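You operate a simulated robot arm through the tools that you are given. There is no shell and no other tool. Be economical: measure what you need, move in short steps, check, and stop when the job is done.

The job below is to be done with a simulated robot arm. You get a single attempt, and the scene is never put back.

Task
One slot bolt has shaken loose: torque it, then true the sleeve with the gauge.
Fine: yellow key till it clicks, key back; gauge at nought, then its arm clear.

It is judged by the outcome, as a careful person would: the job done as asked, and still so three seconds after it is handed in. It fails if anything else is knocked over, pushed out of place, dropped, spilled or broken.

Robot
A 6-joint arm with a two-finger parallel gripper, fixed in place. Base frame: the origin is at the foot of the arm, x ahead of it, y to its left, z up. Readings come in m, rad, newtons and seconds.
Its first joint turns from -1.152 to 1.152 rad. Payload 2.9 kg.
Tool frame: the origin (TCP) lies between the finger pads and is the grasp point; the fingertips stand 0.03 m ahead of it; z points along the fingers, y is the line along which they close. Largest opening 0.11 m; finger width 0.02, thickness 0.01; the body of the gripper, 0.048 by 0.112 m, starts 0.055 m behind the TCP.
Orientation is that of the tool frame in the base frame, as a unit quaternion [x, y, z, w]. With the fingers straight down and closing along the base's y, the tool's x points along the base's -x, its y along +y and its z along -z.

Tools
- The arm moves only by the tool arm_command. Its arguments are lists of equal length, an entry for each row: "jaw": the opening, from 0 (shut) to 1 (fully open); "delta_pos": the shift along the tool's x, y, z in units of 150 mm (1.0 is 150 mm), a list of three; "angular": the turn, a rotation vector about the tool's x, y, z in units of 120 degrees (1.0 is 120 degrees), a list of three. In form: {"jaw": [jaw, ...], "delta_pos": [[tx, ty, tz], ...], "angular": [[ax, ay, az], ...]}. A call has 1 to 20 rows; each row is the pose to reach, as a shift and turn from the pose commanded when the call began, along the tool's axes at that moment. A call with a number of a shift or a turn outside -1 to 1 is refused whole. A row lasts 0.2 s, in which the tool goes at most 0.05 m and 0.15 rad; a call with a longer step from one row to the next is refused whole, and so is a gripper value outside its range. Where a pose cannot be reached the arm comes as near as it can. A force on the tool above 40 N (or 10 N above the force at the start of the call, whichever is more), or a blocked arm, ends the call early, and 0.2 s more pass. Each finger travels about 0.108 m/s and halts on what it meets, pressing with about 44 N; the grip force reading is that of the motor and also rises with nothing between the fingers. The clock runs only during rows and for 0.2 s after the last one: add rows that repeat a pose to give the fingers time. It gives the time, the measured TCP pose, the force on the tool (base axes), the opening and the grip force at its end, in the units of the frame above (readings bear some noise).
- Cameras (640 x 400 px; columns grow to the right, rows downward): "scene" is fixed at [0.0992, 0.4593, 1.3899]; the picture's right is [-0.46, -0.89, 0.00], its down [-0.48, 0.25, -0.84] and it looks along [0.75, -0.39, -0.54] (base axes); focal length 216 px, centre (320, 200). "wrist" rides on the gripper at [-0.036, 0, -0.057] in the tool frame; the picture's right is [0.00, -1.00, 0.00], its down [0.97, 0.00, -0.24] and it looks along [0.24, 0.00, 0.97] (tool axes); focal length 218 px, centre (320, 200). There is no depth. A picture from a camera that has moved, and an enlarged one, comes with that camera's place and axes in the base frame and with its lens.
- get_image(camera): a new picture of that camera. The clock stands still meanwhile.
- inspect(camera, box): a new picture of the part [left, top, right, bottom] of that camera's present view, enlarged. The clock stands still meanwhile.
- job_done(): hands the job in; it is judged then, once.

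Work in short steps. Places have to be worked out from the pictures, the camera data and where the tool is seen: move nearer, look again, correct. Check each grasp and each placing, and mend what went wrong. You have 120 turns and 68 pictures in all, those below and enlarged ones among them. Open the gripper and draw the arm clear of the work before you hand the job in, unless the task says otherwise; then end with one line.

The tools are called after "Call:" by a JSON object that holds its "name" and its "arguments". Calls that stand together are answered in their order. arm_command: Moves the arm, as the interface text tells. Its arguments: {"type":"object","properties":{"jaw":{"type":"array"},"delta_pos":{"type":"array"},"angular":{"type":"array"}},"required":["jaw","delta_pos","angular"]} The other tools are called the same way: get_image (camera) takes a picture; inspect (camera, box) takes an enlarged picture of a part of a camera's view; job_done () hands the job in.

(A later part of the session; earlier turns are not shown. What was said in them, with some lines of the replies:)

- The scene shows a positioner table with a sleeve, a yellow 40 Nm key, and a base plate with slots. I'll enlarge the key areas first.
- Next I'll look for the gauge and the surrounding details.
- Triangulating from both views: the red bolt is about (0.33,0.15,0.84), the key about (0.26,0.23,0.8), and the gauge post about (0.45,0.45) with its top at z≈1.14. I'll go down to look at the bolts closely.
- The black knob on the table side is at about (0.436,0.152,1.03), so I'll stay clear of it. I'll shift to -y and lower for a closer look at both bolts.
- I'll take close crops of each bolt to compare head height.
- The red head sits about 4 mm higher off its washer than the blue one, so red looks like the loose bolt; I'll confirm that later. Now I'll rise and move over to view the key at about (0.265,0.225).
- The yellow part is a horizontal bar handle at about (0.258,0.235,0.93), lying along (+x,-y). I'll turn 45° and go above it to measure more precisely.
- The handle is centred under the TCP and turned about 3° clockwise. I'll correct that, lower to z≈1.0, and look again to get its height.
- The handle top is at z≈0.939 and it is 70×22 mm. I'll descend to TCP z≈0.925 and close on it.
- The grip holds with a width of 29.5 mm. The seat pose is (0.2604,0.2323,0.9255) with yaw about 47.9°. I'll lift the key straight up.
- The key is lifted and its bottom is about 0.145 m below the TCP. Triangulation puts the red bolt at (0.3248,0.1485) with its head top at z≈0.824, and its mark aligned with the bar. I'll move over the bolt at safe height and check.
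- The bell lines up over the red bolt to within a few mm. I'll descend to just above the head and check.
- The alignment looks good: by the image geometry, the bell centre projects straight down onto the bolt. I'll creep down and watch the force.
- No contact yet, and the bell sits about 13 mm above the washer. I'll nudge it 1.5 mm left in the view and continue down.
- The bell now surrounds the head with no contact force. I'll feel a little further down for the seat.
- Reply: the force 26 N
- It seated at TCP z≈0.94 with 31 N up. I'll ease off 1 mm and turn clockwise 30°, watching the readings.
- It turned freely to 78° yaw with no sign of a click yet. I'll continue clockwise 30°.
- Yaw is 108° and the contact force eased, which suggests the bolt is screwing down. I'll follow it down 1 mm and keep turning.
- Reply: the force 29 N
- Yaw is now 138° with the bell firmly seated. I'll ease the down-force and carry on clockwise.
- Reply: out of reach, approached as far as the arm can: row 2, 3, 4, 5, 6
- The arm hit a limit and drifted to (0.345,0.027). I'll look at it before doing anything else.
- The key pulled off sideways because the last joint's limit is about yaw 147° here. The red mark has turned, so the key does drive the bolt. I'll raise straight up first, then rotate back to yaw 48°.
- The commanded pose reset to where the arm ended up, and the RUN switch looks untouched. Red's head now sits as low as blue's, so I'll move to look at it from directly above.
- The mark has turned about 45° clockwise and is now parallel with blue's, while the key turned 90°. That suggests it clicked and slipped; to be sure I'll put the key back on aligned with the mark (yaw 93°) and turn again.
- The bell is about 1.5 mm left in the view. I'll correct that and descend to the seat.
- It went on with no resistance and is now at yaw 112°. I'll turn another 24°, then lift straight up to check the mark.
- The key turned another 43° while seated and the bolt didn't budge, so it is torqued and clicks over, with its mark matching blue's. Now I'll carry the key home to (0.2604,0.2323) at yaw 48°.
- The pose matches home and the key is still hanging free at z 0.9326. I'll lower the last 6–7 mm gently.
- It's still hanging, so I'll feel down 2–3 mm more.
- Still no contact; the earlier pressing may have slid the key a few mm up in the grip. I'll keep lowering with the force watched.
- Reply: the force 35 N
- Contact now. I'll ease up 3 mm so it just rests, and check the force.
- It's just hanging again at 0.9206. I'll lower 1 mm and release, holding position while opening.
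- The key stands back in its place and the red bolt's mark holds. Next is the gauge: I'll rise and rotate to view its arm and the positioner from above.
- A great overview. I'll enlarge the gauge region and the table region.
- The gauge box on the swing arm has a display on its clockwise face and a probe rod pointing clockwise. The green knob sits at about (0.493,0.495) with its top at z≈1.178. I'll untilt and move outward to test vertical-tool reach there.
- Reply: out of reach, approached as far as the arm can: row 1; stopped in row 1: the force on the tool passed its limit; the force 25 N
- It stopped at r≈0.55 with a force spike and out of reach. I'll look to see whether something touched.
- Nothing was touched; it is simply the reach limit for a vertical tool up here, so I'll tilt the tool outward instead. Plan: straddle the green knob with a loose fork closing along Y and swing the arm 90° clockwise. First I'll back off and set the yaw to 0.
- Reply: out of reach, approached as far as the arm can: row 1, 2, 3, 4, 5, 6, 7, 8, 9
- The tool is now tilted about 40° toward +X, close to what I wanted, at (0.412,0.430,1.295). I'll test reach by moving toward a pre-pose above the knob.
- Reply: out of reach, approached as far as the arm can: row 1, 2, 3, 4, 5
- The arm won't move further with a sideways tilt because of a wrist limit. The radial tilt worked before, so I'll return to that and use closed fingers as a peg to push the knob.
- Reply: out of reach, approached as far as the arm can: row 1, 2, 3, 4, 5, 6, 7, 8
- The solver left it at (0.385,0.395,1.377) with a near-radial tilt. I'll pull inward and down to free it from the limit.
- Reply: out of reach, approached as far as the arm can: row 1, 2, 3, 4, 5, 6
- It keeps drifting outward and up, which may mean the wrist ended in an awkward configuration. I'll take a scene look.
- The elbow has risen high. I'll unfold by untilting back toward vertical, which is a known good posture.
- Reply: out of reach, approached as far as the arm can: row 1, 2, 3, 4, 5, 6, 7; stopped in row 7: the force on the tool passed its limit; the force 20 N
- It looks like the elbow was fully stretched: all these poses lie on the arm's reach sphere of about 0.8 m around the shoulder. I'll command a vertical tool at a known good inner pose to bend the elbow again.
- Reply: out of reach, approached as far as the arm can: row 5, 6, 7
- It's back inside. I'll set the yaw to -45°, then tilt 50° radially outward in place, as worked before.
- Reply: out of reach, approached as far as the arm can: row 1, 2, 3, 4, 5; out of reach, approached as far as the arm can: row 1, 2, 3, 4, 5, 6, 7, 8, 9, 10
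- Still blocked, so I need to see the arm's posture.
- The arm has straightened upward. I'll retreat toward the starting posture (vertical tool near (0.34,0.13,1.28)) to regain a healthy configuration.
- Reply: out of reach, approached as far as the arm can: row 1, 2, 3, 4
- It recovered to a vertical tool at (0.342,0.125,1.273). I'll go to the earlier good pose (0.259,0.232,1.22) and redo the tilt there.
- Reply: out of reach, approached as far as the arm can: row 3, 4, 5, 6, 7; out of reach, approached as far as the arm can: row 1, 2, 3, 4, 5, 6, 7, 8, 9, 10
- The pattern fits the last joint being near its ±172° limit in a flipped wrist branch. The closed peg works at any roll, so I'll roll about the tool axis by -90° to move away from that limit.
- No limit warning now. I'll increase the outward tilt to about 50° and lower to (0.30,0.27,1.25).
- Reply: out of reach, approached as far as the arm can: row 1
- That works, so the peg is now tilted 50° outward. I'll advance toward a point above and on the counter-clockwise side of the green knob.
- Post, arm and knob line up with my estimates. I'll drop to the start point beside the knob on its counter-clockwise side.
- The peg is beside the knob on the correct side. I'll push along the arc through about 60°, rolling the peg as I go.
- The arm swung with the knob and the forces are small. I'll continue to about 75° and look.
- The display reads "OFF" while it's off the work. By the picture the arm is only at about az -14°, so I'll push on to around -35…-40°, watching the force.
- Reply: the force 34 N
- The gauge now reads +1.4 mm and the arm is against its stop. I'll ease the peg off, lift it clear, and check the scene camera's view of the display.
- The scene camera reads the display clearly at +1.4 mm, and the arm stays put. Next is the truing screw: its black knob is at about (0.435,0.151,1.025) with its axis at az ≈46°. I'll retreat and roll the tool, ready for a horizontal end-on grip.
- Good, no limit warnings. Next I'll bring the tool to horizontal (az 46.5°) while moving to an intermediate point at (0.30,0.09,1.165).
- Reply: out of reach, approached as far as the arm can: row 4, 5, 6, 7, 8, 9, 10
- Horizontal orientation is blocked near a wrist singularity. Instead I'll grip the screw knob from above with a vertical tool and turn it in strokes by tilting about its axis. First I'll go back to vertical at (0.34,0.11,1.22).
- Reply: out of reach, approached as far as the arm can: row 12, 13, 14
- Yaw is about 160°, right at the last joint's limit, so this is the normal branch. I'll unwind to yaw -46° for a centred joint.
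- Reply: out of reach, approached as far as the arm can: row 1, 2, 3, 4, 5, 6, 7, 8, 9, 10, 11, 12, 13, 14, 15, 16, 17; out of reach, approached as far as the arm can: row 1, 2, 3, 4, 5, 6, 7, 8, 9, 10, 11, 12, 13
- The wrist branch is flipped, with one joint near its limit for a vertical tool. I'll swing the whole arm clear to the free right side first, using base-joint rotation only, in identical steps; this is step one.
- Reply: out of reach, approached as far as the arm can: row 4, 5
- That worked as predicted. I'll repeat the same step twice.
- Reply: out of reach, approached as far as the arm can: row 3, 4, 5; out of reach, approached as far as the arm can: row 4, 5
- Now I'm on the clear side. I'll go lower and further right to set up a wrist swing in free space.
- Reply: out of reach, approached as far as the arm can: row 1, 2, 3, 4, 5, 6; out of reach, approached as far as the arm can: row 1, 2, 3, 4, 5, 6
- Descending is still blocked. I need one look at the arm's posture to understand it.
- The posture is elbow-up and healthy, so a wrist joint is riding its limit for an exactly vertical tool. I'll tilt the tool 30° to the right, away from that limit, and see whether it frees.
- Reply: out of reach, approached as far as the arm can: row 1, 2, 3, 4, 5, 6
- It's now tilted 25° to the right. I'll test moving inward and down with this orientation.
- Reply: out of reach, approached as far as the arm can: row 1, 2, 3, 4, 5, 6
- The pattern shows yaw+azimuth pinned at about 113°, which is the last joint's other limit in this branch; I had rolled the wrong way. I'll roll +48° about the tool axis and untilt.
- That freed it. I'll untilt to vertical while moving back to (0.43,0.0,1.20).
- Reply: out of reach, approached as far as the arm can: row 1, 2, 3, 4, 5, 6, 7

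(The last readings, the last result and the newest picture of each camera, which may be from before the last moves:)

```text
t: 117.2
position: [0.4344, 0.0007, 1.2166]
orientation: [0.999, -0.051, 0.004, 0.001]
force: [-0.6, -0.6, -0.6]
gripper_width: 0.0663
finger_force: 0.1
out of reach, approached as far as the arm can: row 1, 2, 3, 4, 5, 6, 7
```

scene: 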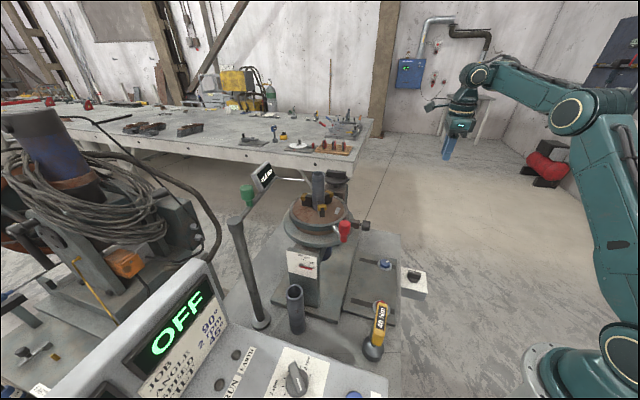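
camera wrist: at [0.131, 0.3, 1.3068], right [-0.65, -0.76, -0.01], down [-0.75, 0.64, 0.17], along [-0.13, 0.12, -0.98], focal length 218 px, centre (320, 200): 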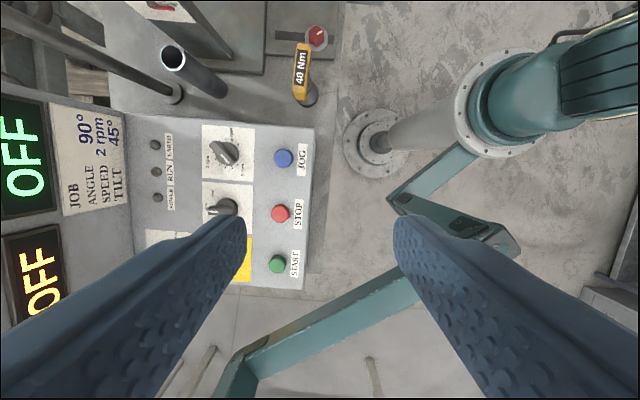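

I'm vertical and free. Next I'll go above the screw knob at (0.431,0.147,1.15) with yaw 134°, so the fingers straddle its axis.

Call:
{"name": "arm_command", "arguments": {"jaw": [0.6, 0.6, 0.6, 0.6, 0.6, 0.6, 0.6, 0.6, 0.6], "delta_pos": [[-0.015, -0.12, 0.0], [-0.03, -0.24, 0.05], [-0.045, -0.36, 0.1], [-0.06, -0.48, 0.2], [-0.075, -0.6, 0.3], [-0.1, -0.72, 0.38], [-0.11, -0.85, 0.433], [-0.125, -0.967, 0.433], [-0.125, -0.967, 0.433]], "angular": [[0, 0, -0.055], [0, 0, -0.11], [0, 0, -0.165], [0, 0, -0.22], [0, 0, -0.275], [0, 0, -0.33], [0, 0, -0.385], [0, 0, -0.433], [0, 0, -0.433]]}}

Call:
{"name": "get_image", "arguments": {"camera": "wrist"}}

```text
t: 119.2
position: [0.4585, 0.1607, 1.183]
orientation: [0.92, 0.393, 0.003, 0.003]
force: [-0.5, -0.2, 0.3]
gripper_width: 0.0663
finger_force: 0.0
out of reach, approached as far as the arm can: row 1, 2, 3, 4, 5, 6, 7, 8, 9
```

```text
10 pictures are left
camera wrist: at [0.4341, 0.135, 1.2394], right [-0.72, 0.69, -0.01], down [0.67, 0.7, 0.24], along [0.17, 0.17, -0.97], focal length 218 px, centre (320, 200)
```

wrist: 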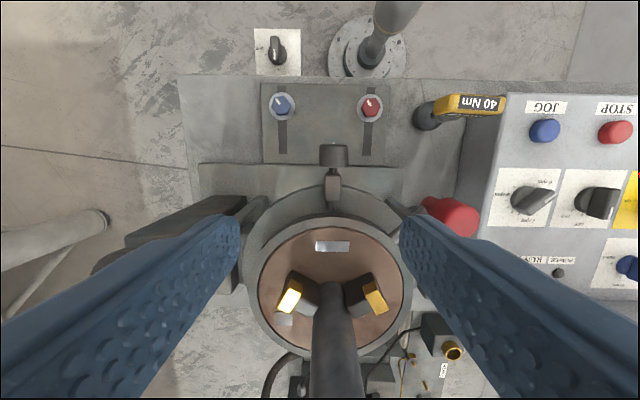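

The target is 3 cm off because of a limit with the tool vertical, but outward-tilted poses were free. I'll tilt 45° outward along the screw's axis plane and go to a pre-grip point behind the knob.

Call:
{"name": "arm_command", "arguments": {"jaw": [0.6, 0.6, 0.6, 0.6, 0.6, 0.6, 0.6, 0.6, 0.6], "delta_pos": [[-0.1, -0.01, 0], [-0.2, -0.02, 0.05], [-0.3, -0.03, 0.1], [-0.4, -0.04, 0.2], [-0.5, -0.05, 0.3], [-0.6, -0.06, 0.4], [-0.684, -0.07, 0.527], [-0.684, -0.07, 0.527], [-0.684, -0.07, 0.527]], "angular": [[0, 0.055, 0], [0, 0.11, 0], [0, 0.165, 0], [0, 0.22, 0], [0, 0.275, 0], [0, 0.33, 0], [0, 0.375, 0], [0, 0.375, 0], [0, 0.375, 0]]}}

```text
t: 121.2
position: [0.416, 0.104, 1.3283]
orientation: [0.855, 0.359, 0.337, -0.162]
force: [0.2, 0.8, -0.4]
gripper_width: 0.066
finger_force: 0.0
out of reach, approached as far as the arm can: row 1, 2, 3, 4, 5, 6, 7, 8, 9
```

Orientation is fine but the roll is outside the free range I've observed (about -172° to -8° from natural). I'll roll +37° to get inside it.

Call:
{"name": "arm_command", "arguments": {"jaw": [0.6, 0.6, 0.6, 0.6, 0.6, 0.6, 0.6], "delta_pos": [[0, 0, 0], [0, 0, 0], [0, 0, 0], [0, 0, 0], [0, 0, 0], [0, 0, 0], [0, 0, 0]], "angular": [[0, 0, 0.06], [0, 0, 0.12], [0, 0, 0.18], [0, 0, 0.24], [0, 0, 0.3], [0, 0, 0.33], [0, 0, 0.33]]}}

```text
t: 122.8
position: [0.4181, 0.1012, 1.3277]
orientation: [0.926, 0.048, 0.261, -0.267]
force: [0.0, 0.2, -1.7]
gripper_width: 0.0663
finger_force: 0.1
```

Free again. I'll move down to the pre-grip point (0.380,0.094,1.104) with this orientation.

Call:
{"name": "arm_command", "arguments": {"jaw": [0.6, 0.6, 0.6, 0.6, 0.6, 0.6, 0.6, 0.6], "delta_pos": [[-0.14, 0.1, 0.13], [-0.28, 0.2, 0.27], [-0.42, 0.29, 0.4], [-0.56, 0.39, 0.53], [-0.7, 0.49, 0.67], [-0.84, 0.585, 0.8], [-0.976, 0.683, 0.935], [-0.976, 0.683, 0.935]], "angular": [[0, 0, 0], [0, 0, 0], [0, 0, 0], [0, 0, 0], [0, 0, 0], [0, 0, 0], [0, 0, 0], [0, 0, 0]]}}

```text
t: 124.7
position: [0.383, 0.0968, 1.1074]
orientation: [0.927, 0.046, 0.26, -0.266]
force: [-0.1, 0.4, 1.1]
gripper_width: 0.0658
finger_force: 0.1
out of reach, approached as far as the arm can: row 7, 8
```

It reached within 4 mm. I'll try raising the tool to only 20° below horizontal so the grip is closer to coaxial with the screw.

Call:
{"name": "arm_command", "arguments": {"jaw": [0.6, 0.6, 0.6, 0.6, 0.6, 0.6], "delta_pos": [[-0.05, 0.05, 0.05], [-0.1, 0.09, 0.1], [-0.15, 0.14, 0.15], [-0.2, 0.187, 0.2], [-0.2, 0.187, 0.2], [-0.2, 0.187, 0.2]], "angular": [[0.027, 0.031, 0.03], [0.055, 0.062, 0.06], [0.082, 0.094, 0.08], [0.11, 0.125, 0.1], [0.137, 0.156, 0.1], [0.137, 0.156, 0.1]]}}

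Call:
{"name": "get_image", "arguments": {"camera": "wrist"}}

```text
t: 126.0
position: [0.4003, 0.1327, 1.1171]
orientation: [0.825, -0.056, 0.37, -0.424]
force: [0.1, 0.1, 0.6]
gripper_width: 0.0662
finger_force: 0.0
out of reach, approached as far as the arm can: row 1, 2, 3, 4, 5, 6
```

```text
9 pictures are left
camera wrist: at [0.3366, 0.1109, 1.1178], right [-0.22, 0.63, 0.74], down [0.54, -0.55, 0.63], along [0.81, 0.54, -0.22], focal length 218 px, centre (320, 200)
```

wrist: 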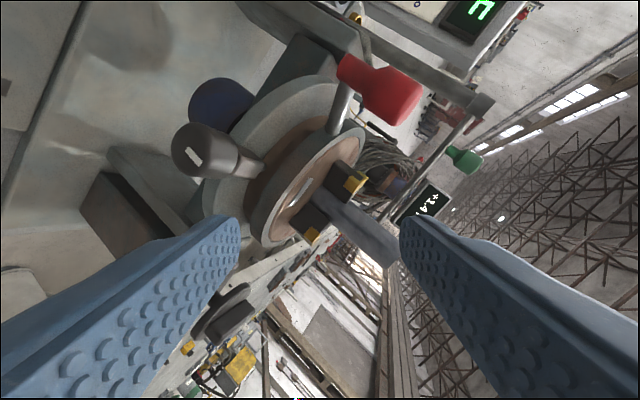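

Excellent view: the knob is a cylinder with a white mark, where I computed it. The direction is right, but the position is pinned about 7 cm off. I'll roll +36° further to gain room.

Call:
{"name": "arm_command", "arguments": {"jaw": [0.6, 0.6, 0.6, 0.6, 0.6, 0.6], "delta_pos": [[0, 0, -0.05], [0, 0, -0.1], [0, 0, -0.1], [0, 0, -0.1], [0, 0, -0.1], [0, 0, -0.1]], "angular": [[0, 0, 0.06], [0, 0, 0.12], [0, 0, 0.18], [0, 0, 0.24], [0, 0, 0.3], [0, 0, 0.3]]}}

```text
t: 127.5
position: [0.3911, 0.1233, 1.1217]
orientation: [0.766, -0.309, 0.22, -0.518]
force: [-0.2, -0.3, 0.5]
gripper_width: 0.0659
finger_force: 0.0
```

Free, with the fingers now above and below the axis. I'll back off slightly, then level the tool to horizontal and descend to the screw's height.

Call:
{"name": "arm_command", "arguments": {"jaw": [0.6, 0.6, 0.6, 0.6, 0.6, 0.6, 0.6, 0.6], "delta_pos": [[0, 0.072, -0.184], [0.01, 0.2, -0.15], [0.02, 0.32, -0.1], [0.04, 0.44, -0.05], [0.06, 0.56, 0.0], [0.07, 0.649, 0.05], [0.07, 0.649, 0.05], [0.07, 0.649, 0.05]], "angular": [[0, 0, 0], [0.035, 0, 0], [0.07, 0, 0], [0.105, 0, 0], [0.14, 0, 0], [0.175, 0, 0], [0.175, 0, 0], [0.175, 0, 0]]}}

Call:
{"name": "get_image", "arguments": {"camera": "wrist"}}

```text
t: 129.2
position: [0.3943, 0.0946, 1.1089]
orientation: [0.677, -0.271, 0.265, -0.63]
force: [0.1, -0.3, -0.2]
gripper_width: 0.0659
finger_force: 0.1
out of reach, approached as far as the arm can: row 2, 3, 4, 5, 6, 7, 8
```

```text
8 pictures are left
camera wrist: at [0.3276, 0.0808, 1.1116], right [0.03, 0.06, 1.0], down [0.52, -0.85, 0.03], along [0.85, 0.52, -0.06], focal length 218 px, centre (320, 200)
```

wrist: 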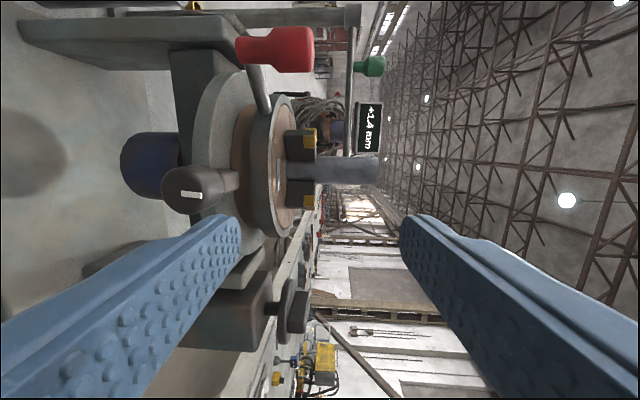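

It's level now, but pinned 8 cm too high. The 21°-below-horizontal attitude was free, so I'll go back to that and descend toward the pre-grip point (0.376,0.092,1.058).

Call:
{"name": "arm_command", "arguments": {"jaw": [0.6, 0.6, 0.6, 0.6, 0.6, 0.6, 0.6], "delta_pos": [[0, 0, -0.02], [-0.02, 0.05, -0.04], [-0.04, 0.12, -0.06], [-0.05, 0.2, -0.07], [-0.06, 0.28, -0.076], [-0.076, 0.345, -0.076], [-0.076, 0.345, -0.076]], "angular": [[-0.04, 0, 0], [-0.08, 0, 0], [-0.12, 0, 0], [-0.16, 0, 0], [-0.16, 0, 0], [-0.16, 0, 0], [-0.16, 0, 0]]}}

```text
t: 130.8
position: [0.3756, 0.0936, 1.0584]
orientation: [0.773, -0.31, 0.215, -0.509]
force: [0.6, 0.3, 0.8]
gripper_width: 0.0661
finger_force: 0.1
```

Reached exactly, and the line of the tool aims straight at the knob 88 mm ahead. I'll advance 66 mm and close on the knob.

Call:
{"name": "arm_command", "arguments": {"jaw": [0.6, 0.6, 0.6, 0.6, 0.5, 0.4, 0.3, 0.2, 0.15, 0.15], "delta_pos": [[0, 0, 0.12], [0, 0, 0.24], [0, 0, 0.35], [0, 0, 0.443], [0, 0, 0.443], [0, 0, 0.443], [0, 0, 0.443], [0, 0, 0.443], [0, 0, 0.443], [0, 0, 0.443]], "angular": [[0, 0, 0], [0, 0, 0], [0, 0, 0], [0, 0, 0], [0, 0, 0], [0, 0, 0], [0, 0, 0], [0, 0, 0], [0, 0, 0], [0, 0, 0]]}}

Call:
{"name": "inspect", "arguments": {"camera": "scene", "box": [220, 150, 400, 262]}}

```text
t: 133.1
position: [0.4168, 0.1375, 1.0341]
orientation: [0.772, -0.31, 0.216, -0.512]
force: [8.5, 7.9, 12.8]
gripper_width: 0.0312
finger_force: 45.4
```

```text
3.56 times, centred on (310, 206) of scene
camera zoom: at [0.0993, 0.4595, 1.3898], right [-0.46, -0.89, 0.0], down [-0.48, 0.25, -0.84], along [0.75, -0.39, -0.54], focal length 767 px, centre (356, 179)
```

zoom: 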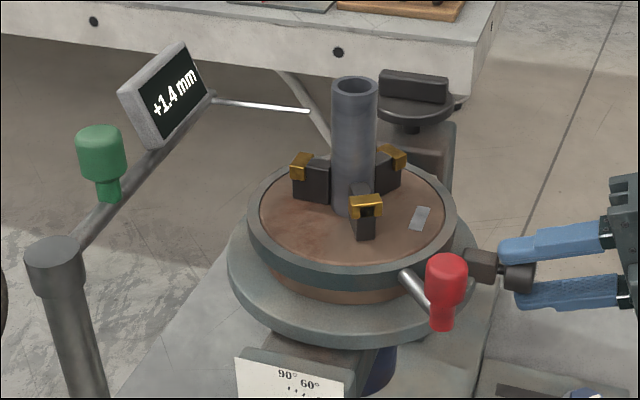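

The knob is gripped (31 mm) and the gauge reads +1.4. I'll turn it +45° about the screw axis and read the gauge.

Call:
{"name": "arm_command", "arguments": {"jaw": [0.15, 0.15, 0.15, 0.15, 0.15, 0.15, 0.15], "delta_pos": [[0.007, 0, 0], [0.014, 0.002, 0], [0.021, 0.004, 0.001], [0.027, 0.007, 0.003], [0.033, 0.011, 0.004], [0.038, 0.015, 0.006], [0.038, 0.015, 0.006]], "angular": [[-0.001, -0.023, 0.058], [-0.002, -0.046, 0.116], [-0.003, -0.069, 0.174], [-0.004, -0.091, 0.232], [-0.006, -0.114, 0.29], [-0.007, -0.137, 0.348], [-0.007, -0.137, 0.348]]}}

Call:
{"name": "inspect", "arguments": {"camera": "scene", "box": [220, 150, 400, 262]}}

```text
t: 134.7
position: [0.4206, 0.1334, 1.033]
orientation: [0.636, -0.491, -0.093, -0.588]
force: [-5.5, -3.8, 21.7]
gripper_width: 0.0317
finger_force: 45.3
```

```text
3.56 times, centred on (310, 206) of scene
camera zoom: at [0.0988, 0.4591, 1.39], right [-0.46, -0.89, 0.0], down [-0.48, 0.25, -0.84], along [0.75, -0.39, -0.54], focal length 767 px, centre (356, 179)
```

zoom: 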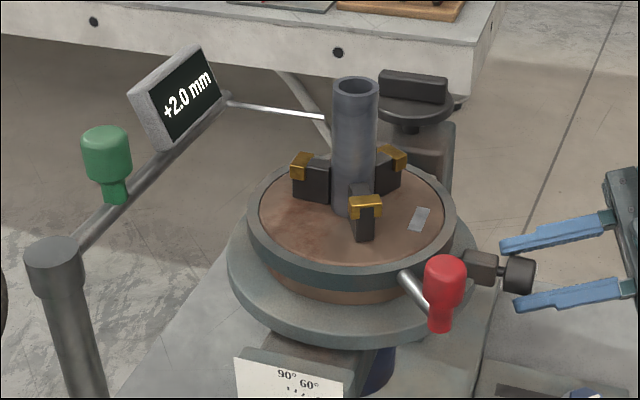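

The screw works: +45° raised the reading to +2.0 (about 0.6 mm per 45°). So I'll turn the other way by about 112° within the joint range, easing the tool up 1.5 mm.

Call:
{"name": "arm_command", "arguments": {"jaw": [0.15, 0.15, 0.15, 0.15, 0.15, 0.15, 0.15, 0.15, 0.15, 0.15, 0.15, 0.15, 0.15, 0.15, 0.15, 0.15], "delta_pos": [[-0.014, -0.006, -0.002], [-0.021, -0.005, -0.002], [-0.027, -0.002, -0.001], [-0.033, 0.0, 0.0], [-0.039, 0.004, 0.001], [-0.044, 0.008, 0.003], [-0.048, 0.013, 0.005], [-0.052, 0.018, 0.007], [-0.054, 0.024, 0.009], [-0.056, 0.03, 0.012], [-0.057, 0.036, 0.014], [-0.058, 0.042, 0.017], [-0.056, 0.049, 0.02], [-0.055, 0.055, 0.022], [-0.053, 0.061, 0.025], [-0.053, 0.061, 0.025]], "angular": [[0.001, 0.023, -0.058], [0.003, 0.047, -0.116], [0.004, 0.07, -0.174], [0.006, 0.093, -0.232], [0.007, 0.116, -0.29], [0.009, 0.14, -0.348], [0.01, 0.163, -0.406], [0.012, 0.186, -0.464], [0.013, 0.209, -0.522], [0.015, 0.233, -0.58], [0.016, 0.256, -0.638], [0.018, 0.279, -0.696], [0.019, 0.302, -0.754], [0.021, 0.326, -0.812], [0.022, 0.349, -0.87], [0.022, 0.349, -0.87]]}}

Call:
{"name": "inspect", "arguments": {"camera": "scene", "box": [220, 150, 400, 262]}}

```text
t: 136.9
position: [0.4163, 0.1408, 1.0348]
orientation: [0.801, -0.175, 0.403, -0.407]
force: [-15.7, -14.3, 6.5]
gripper_width: 0.0316
finger_force: 45.0
out of reach, approached as far as the arm can: row 10, 11
stopped in row 11: the force on the tool passed its limit (the readings are from after the stop); the commanded pose is now the measured one
```

```text
3.56 times, centred on (310, 206) of scene
camera zoom: at [0.0987, 0.4588, 1.3901], right [-0.46, -0.89, 0.0], down [-0.48, 0.25, -0.84], along [0.75, -0.39, -0.54], focal length 767 px, centre (356, 179)
```

zoom: 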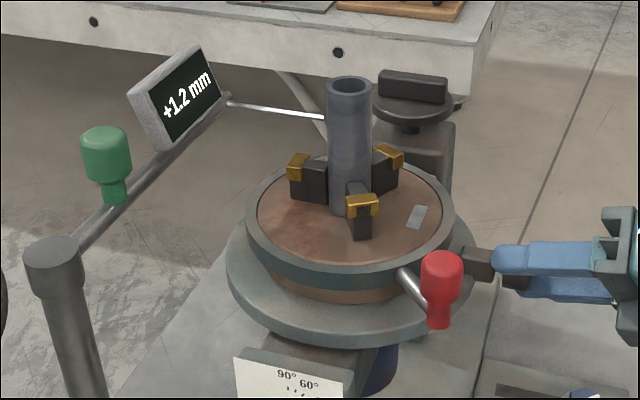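

It went 2.0 → 1.2 over about 70° before meeting a joint limit. I'll release, ratchet back +90° around the axis with the fingers open, and regrip.

Call:
{"name": "arm_command", "arguments": {"jaw": [0.35, 0.55, 0.6, 0.6, 0.6, 0.6, 0.6, 0.6, 0.6, 0.6, 0.6, 0.6, 0.6, 0.6, 0.6, 0.6], "delta_pos": [[0, 0, 0], [0, 0, 0], [0, 0, 0], [0.007, 0.0, 0], [0.014, 0.002, 0.001], [0.021, 0.004, 0.002], [0.027, 0.007, 0.003], [0.033, 0.011, 0.004], [0.038, 0.015, 0.006], [0.043, 0.02, 0.008], [0.047, 0.025, 0.01], [0.05, 0.031, 0.012], [0.053, 0.037, 0.015], [0.054, 0.043, 0.018], [0.055, 0.049, 0.02], [0.055, 0.049, 0.02]], "angular": [[0, 0, 0], [0, 0, 0], [0, 0, 0], [-0.001, -0.0244, 0.0575], [-0.002, -0.0488, 0.115], [-0.003, -0.073, 0.1725], [-0.004, -0.0976, 0.23], [-0.006, -0.122, 0.2875], [-0.007, -0.146, 0.345], [-0.008, -0.171, 0.4025], [-0.009, -0.195, 0.46], [-0.01, -0.22, 0.5175], [-0.011, -0.244, 0.575], [-0.012, -0.268, 0.6325], [-0.013, -0.293, 0.69], [-0.013, -0.293, 0.69]]}}

```text
t: 140.3
position: [0.425, 0.1336, 1.0345]
orientation: [-0.569, 0.536, 0.204, 0.588]
force: [0.1, 0.5, -0.6]
gripper_width: 0.0657
finger_force: 0.0
```

The ratchet back went without limits. I'll rotate a further +22° and then close on the knob.

Call:
{"name": "arm_command", "arguments": {"jaw": [0.6, 0.6, 0.6, 0.6, 0.5, 0.4, 0.3, 0.2, 0.15, 0.15], "delta_pos": [[0.007, 0, 0], [0.014, 0.002, 0.001], [0.021, 0.004, 0.002], [0.021, 0.004, 0.002], [0.021, 0.004, 0.002], [0.021, 0.004, 0.002], [0.021, 0.004, 0.002], [0.021, 0.004, 0.002], [0.021, 0.004, 0.002], [0.021, 0.004, 0.002]], "angular": [[-0.001, -0.0244, 0.0575], [-0.002, -0.0488, 0.115], [-0.003, -0.073, 0.1725], [-0.003, -0.073, 0.1725], [-0.003, -0.073, 0.1725], [-0.003, -0.073, 0.1725], [-0.003, -0.073, 0.1725], [-0.003, -0.073, 0.1725], [-0.003, -0.073, 0.1725], [-0.003, -0.073, 0.1725]]}}

```text
t: 142.5
position: [0.4279, 0.1353, 1.0321]
orientation: [-0.45, 0.59, 0.345, 0.576]
force: [1.3, -4.4, -0.4]
gripper_width: 0.0324
finger_force: 44.9
out of reach, approached as far as the arm can: row 3, 4, 5, 6, 7, 8, 9, 10
```

The grip is good. I'll turn about -97° in small rows and then read the gauge.

Call:
{"name": "arm_command", "arguments": {"jaw": [0.15, 0.15, 0.15, 0.15, 0.15, 0.15, 0.15, 0.15, 0.15, 0.15, 0.15, 0.15, 0.15, 0.15], "delta_pos": [[-0.007, 0, 0], [-0.014, 0.002, 0.001], [-0.021, 0.004, 0.002], [-0.026, 0.007, 0.003], [-0.032, 0.011, 0.004], [-0.037, 0.015, 0.006], [-0.042, 0.02, 0.008], [-0.045, 0.025, 0.01], [-0.048, 0.031, 0.012], [-0.049, 0.037, 0.015], [-0.051, 0.043, 0.018], [-0.051, 0.049, 0.02], [-0.05, 0.056, 0.022], [-0.05, 0.056, 0.022]], "angular": [[0.003, 0.0237, -0.0578], [0.007, 0.0474, -0.1156], [0.01, 0.071, -0.1734], [0.013, 0.095, -0.231], [0.017, 0.119, -0.289], [0.02, 0.142, -0.347], [0.023, 0.166, -0.405], [0.026, 0.19, -0.462], [0.03, 0.213, -0.52], [0.033, 0.237, -0.578], [0.036, 0.261, -0.636], [0.04, 0.284, -0.694], [0.043, 0.308, -0.751], [0.043, 0.308, -0.751]]}}

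Call:
{"name": "inspect", "arguments": {"camera": "scene", "box": [220, 150, 400, 262]}}

```text
t: 145.5
position: [0.4198, 0.1435, 1.0348]
orientation: [0.78, -0.252, 0.321, -0.474]
force: [-14.4, -14.2, -21.2]
gripper_width: 0.0329
finger_force: 45.8
```

```text
3.56 times, centred on (310, 206) of scene
camera zoom: at [0.0991, 0.459, 1.39], right [-0.46, -0.89, 0.0], down [-0.48, 0.25, -0.84], along [0.75, -0.39, -0.54], focal length 767 px, centre (356, 179)
```

zoom: 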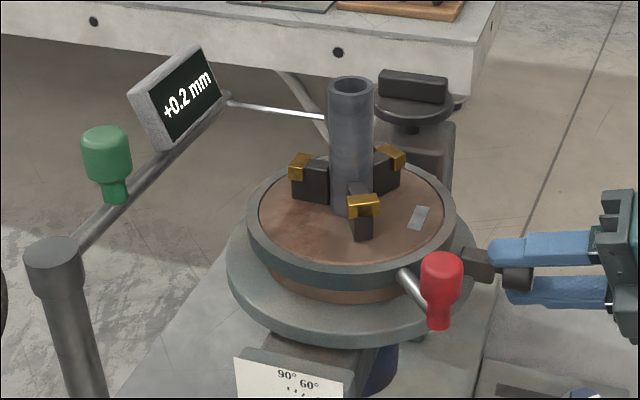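

+0.2 mm after 97°, which gives about 0.0103 mm/° and about 18° to go. I'll relieve the force slightly and turn -18°.

Call:
{"name": "arm_command", "arguments": {"jaw": [0.15, 0.15, 0.15, 0.15, 0.15], "delta_pos": [[-0.003, 0.012, -0.003], [-0.009, 0.013, -0.002], [-0.015, 0.014, -0.002], [-0.02, 0.015, -0.002], [-0.02, 0.015, -0.002]], "angular": [[0, 0, 0], [0.002, 0.018, -0.046], [0.005, 0.037, -0.093], [0.007, 0.055, -0.139], [0.007, 0.055, -0.139]]}}

Call:
{"name": "inspect", "arguments": {"camera": "scene", "box": [250, 155, 298, 185]}}

```text
t: 146.3
position: [0.4189, 0.1433, 1.0347]
orientation: [0.786, -0.201, 0.391, -0.435]
force: [-9.7, -8.6, 3.5]
gripper_width: 0.034
finger_force: 45.2
out of reach, approached as far as the arm can: row 3, 4
stopped in row 4: the force on the tool passed its limit (the readings are from after the stop); the commanded pose is now the measured one
```

```text
13.33 times, centred on (274, 170) of scene
camera zoom: at [0.0989, 0.459, 1.39], right [-0.46, -0.89, 0.0], down [-0.48, 0.25, -0.84], along [0.75, -0.39, -0.54], focal length 2878 px, centre (933, 600)
```

zoom: 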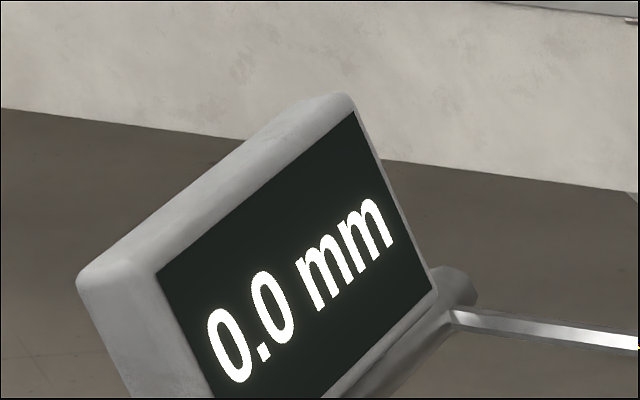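

The gauge reads 0.0 mm. I'll open the fingers without moving, then back straight off, and re-read.

Call:
{"name": "arm_command", "arguments": {"jaw": [0.3, 0.5, 0.6, 0.6, 0.6, 0.6, 0.6, 0.6, 0.6, 0.6], "delta_pos": [[0, 0, 0], [0, 0, 0], [0, 0, 0], [0, 0, 0], [0, 0, -0.1], [0, 0, -0.25], [0, 0, -0.4], [0, 0, -0.55], [0, 0, -0.65], [0, 0, -0.65]], "angular": [[0, 0, 0], [0, 0, 0], [0, 0, 0], [0, 0, 0], [0, 0, 0], [0, 0, 0], [0, 0, 0], [0, 0, 0], [0, 0, 0], [0, 0, 0]]}}

Call:
{"name": "inspect", "arguments": {"camera": "scene", "box": [220, 150, 400, 262]}}

```text
t: 148.5
position: [0.403, 0.0924, 1.0819]
orientation: [0.785, -0.2, 0.392, -0.436]
force: [-0.3, 0.9, 0.5]
gripper_width: 0.066
finger_force: 0.0
out of reach, approached as far as the arm can: row 5, 6, 7, 8, 9, 10
```

```text
3.56 times, centred on (310, 206) of scene
camera zoom: at [0.0992, 0.4593, 1.3899], right [-0.46, -0.89, 0.0], down [-0.48, 0.25, -0.84], along [0.75, -0.39, -0.54], focal length 767 px, centre (356, 179)
```

zoom: 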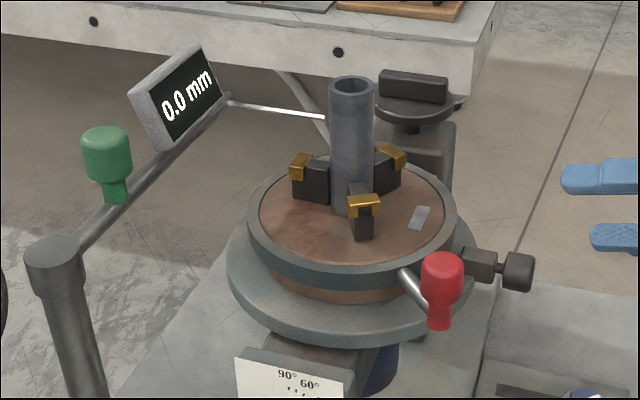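

The reading stays at 0.0 mm hands-off. Now I'll clear the gauge arm: I retreat up, close the fingers, and return to the proven 50° outward peg attitude.

Call:
{"name": "arm_command", "arguments": {"jaw": [0.6, 0.5, 0.4, 0.3, 0.2, 0.1, 0, 0, 0], "delta_pos": [[0.05, -0.13, -0.12], [0.1, -0.27, -0.22], [0.15, -0.41, -0.3], [0.2, -0.55, -0.38], [0.26, -0.69, -0.45], [0.31, -0.83, -0.5], [0.357, -0.96, -0.54], [0.357, -0.96, -0.54], [0.357, -0.96, -0.54]], "angular": [[-0.023, -0.017, 0.024], [-0.046, -0.034, 0.047], [-0.069, -0.051, 0.071], [-0.092, -0.069, 0.094], [-0.115, -0.086, 0.118], [-0.138, -0.103, 0.141], [-0.161, -0.12, 0.165], [-0.161, -0.12, 0.165], [-0.161, -0.12, 0.165]]}}

```text
t: 150.5
position: [0.3676, 0.0929, 1.2511]
orientation: [0.844, -0.338, 0.172, -0.38]
force: [-0.3, 0.9, -0.7]
gripper_width: 0.0001
finger_force: 37.7
```

The attitude matches the earlier peg pose exactly. I'll move over to the arm's clockwise side and then down to a point just short of the green knob.

Call:
{"name": "arm_command", "arguments": {"jaw": [0, 0, 0, 0, 0, 0, 0], "delta_pos": [[-0.14, -0.11, 0.12], [-0.29, -0.22, 0.245], [-0.43, -0.33, 0.37], [-0.58, -0.445, 0.49], [-0.72, -0.556, 0.614], [-0.863, -0.668, 0.737], [-0.863, -0.668, 0.737]], "angular": [[0, 0, 0], [0, 0, 0], [0, 0, 0], [0, 0, 0], [0, 0, 0], [0, 0, 0], [0, 0, 0]]}}

Call:
{"name": "arm_command", "arguments": {"jaw": [0, 0, 0, 0, 0, 0], "delta_pos": [[-0.005, -0.012, 0.18], [-0.01, -0.025, 0.36], [-0.015, -0.035, 0.52], [-0.02, -0.047, 0.68], [-0.025, -0.059, 0.825], [-0.025, -0.059, 0.825]], "angular": [[0, 0, 0], [0, 0, 0], [0, 0, 0], [0, 0, 0], [0, 0, 0], [0, 0, 0]]}}

Call:
{"name": "inspect", "arguments": {"camera": "scene", "box": [190, 130, 350, 230]}}

```text
t: 152.1
position: [0.38, 0.2904, 1.2505]
orientation: [0.843, -0.339, 0.172, -0.38]
force: [0.4, -0.8, 0.2]
gripper_width: 0.0
finger_force: 37.3
```

```text
t: 153.5
position: [0.449, 0.3596, 1.1769]
orientation: [0.843, -0.339, 0.172, -0.38]
force: [0.5, 0.1, 1.0]
gripper_width: 0.0
finger_force: 37.7
```

```text
4.00 times, centred on (270, 180) of scene
camera zoom: at [0.0992, 0.4593, 1.3899], right [-0.46, -0.89, 0.0], down [-0.48, 0.25, -0.84], along [0.75, -0.39, -0.54], focal length 863 px, centre (520, 280)
```

zoom: 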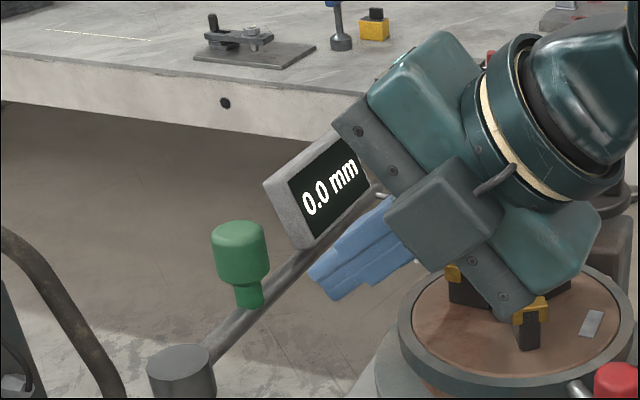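

The peg sits just clockwise of the knob as computed. I'll push along the arc counter-clockwise back to its parking direction.

Call:
{"name": "arm_command", "arguments": {"jaw": [0, 0, 0, 0, 0, 0, 0, 0, 0, 0, 0, 0, 0], "delta_pos": [[-0.009, -0.06, 0.068], [-0.018, -0.117, 0.136], [-0.009, -0.17, 0.2], [0.001, -0.222, 0.261], [-0.019, -0.271, 0.317], [-0.039, -0.32, 0.373], [-0.083, -0.362, 0.42], [-0.128, -0.404, 0.467], [-0.175, -0.428, 0.493], [-0.221, -0.452, 0.518], [-0.246, -0.461, 0.527], [-0.271, -0.469, 0.536], [-0.271, -0.469, 0.536]], "angular": [[0, 0, 0], [0, 0, 0], [0, 0, 0], [0, 0, 0], [0, 0, 0], [0, 0, 0], [0, 0, 0], [0, 0, 0], [0, 0, 0], [0, 0, 0], [0, 0, 0], [0, 0, 0], [0, 0, 0]]}}

```text
t: 156.3
position: [0.4957, 0.4658, 1.1762]
orientation: [0.843, -0.34, 0.173, -0.379]
force: [3.5, -7.3, 1.3]
gripper_width: 0.0002
finger_force: 37.4
```

The push finished with only light contact force. I'll ease off, lift the peg clear, and retreat toward the robot.

Call:
{"name": "arm_command", "arguments": {"jaw": [0, 0, 0, 0, 0, 0], "delta_pos": [[0.03, 0.001, 0], [0.056, 0.002, 0], [0.06, -0.13, -0.11], [0.065, -0.27, -0.23], [0.074, -0.404, -0.347], [0.074, -0.404, -0.347]], "angular": [[0, 0, 0], [0, 0, 0], [0, 0, 0], [0, 0, 0], [0, 0, 0], [0, 0, 0]]}}

Call:
{"name": "arm_command", "arguments": {"jaw": [0, 0.2, 0.4, 0.6, 0.8, 1, 1], "delta_pos": [[0.1, 0, -0.2], [0.2, 0, -0.4], [0.3, 0, -0.6], [0.4, 0, -0.8], [0.5, 0, -1.0], [0.5, 0, -1.0], [0.5, 0, -1.0]], "angular": [[0, 0, 0], [0, 0, 0], [0, 0, 0], [0, 0, 0], [0, 0, 0], [0, 0, 0], [0, 0, 0]]}}

Call:
{"name": "get_image", "arguments": {"camera": "scene"}}

```text
t: 157.7
position: [0.5008, 0.462, 1.2559]
orientation: [0.843, -0.338, 0.171, -0.381]
force: [-0.7, -0.3, -0.6]
gripper_width: 0.0
finger_force: 37.6
```

```text
t: 159.3
position: [0.4721, 0.3296, 1.3564]
orientation: [0.844, -0.338, 0.172, -0.38]
force: [0.4, 0.8, -0.1]
gripper_width: 0.11
finger_force: 0.1
```

```text
0 pictures are left
```

scene: 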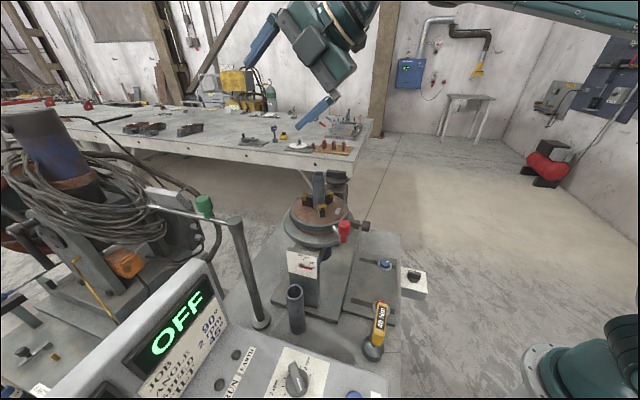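

The gauge arm is back at its original parked position, the key stands in its place, the sleeve read 0.0 mm before I swung the arm away, and the gripper is open and clear above. I'm handing in.

Call:
{"name": "job_done", "arguments": {}}

```text
The job is handed in.
```

I torqued the loose red slot bolt with the yellow key and put the key back. I then trued the sleeve until the gauge read 0.0 mm, swung the gauge arm back to where it was parked, and handed the job in. I never heard or saw a click as such; I took it as clicked because the bolt stopped with its mark matching the blue bolt's and did not move when I turned the key a further 43°.
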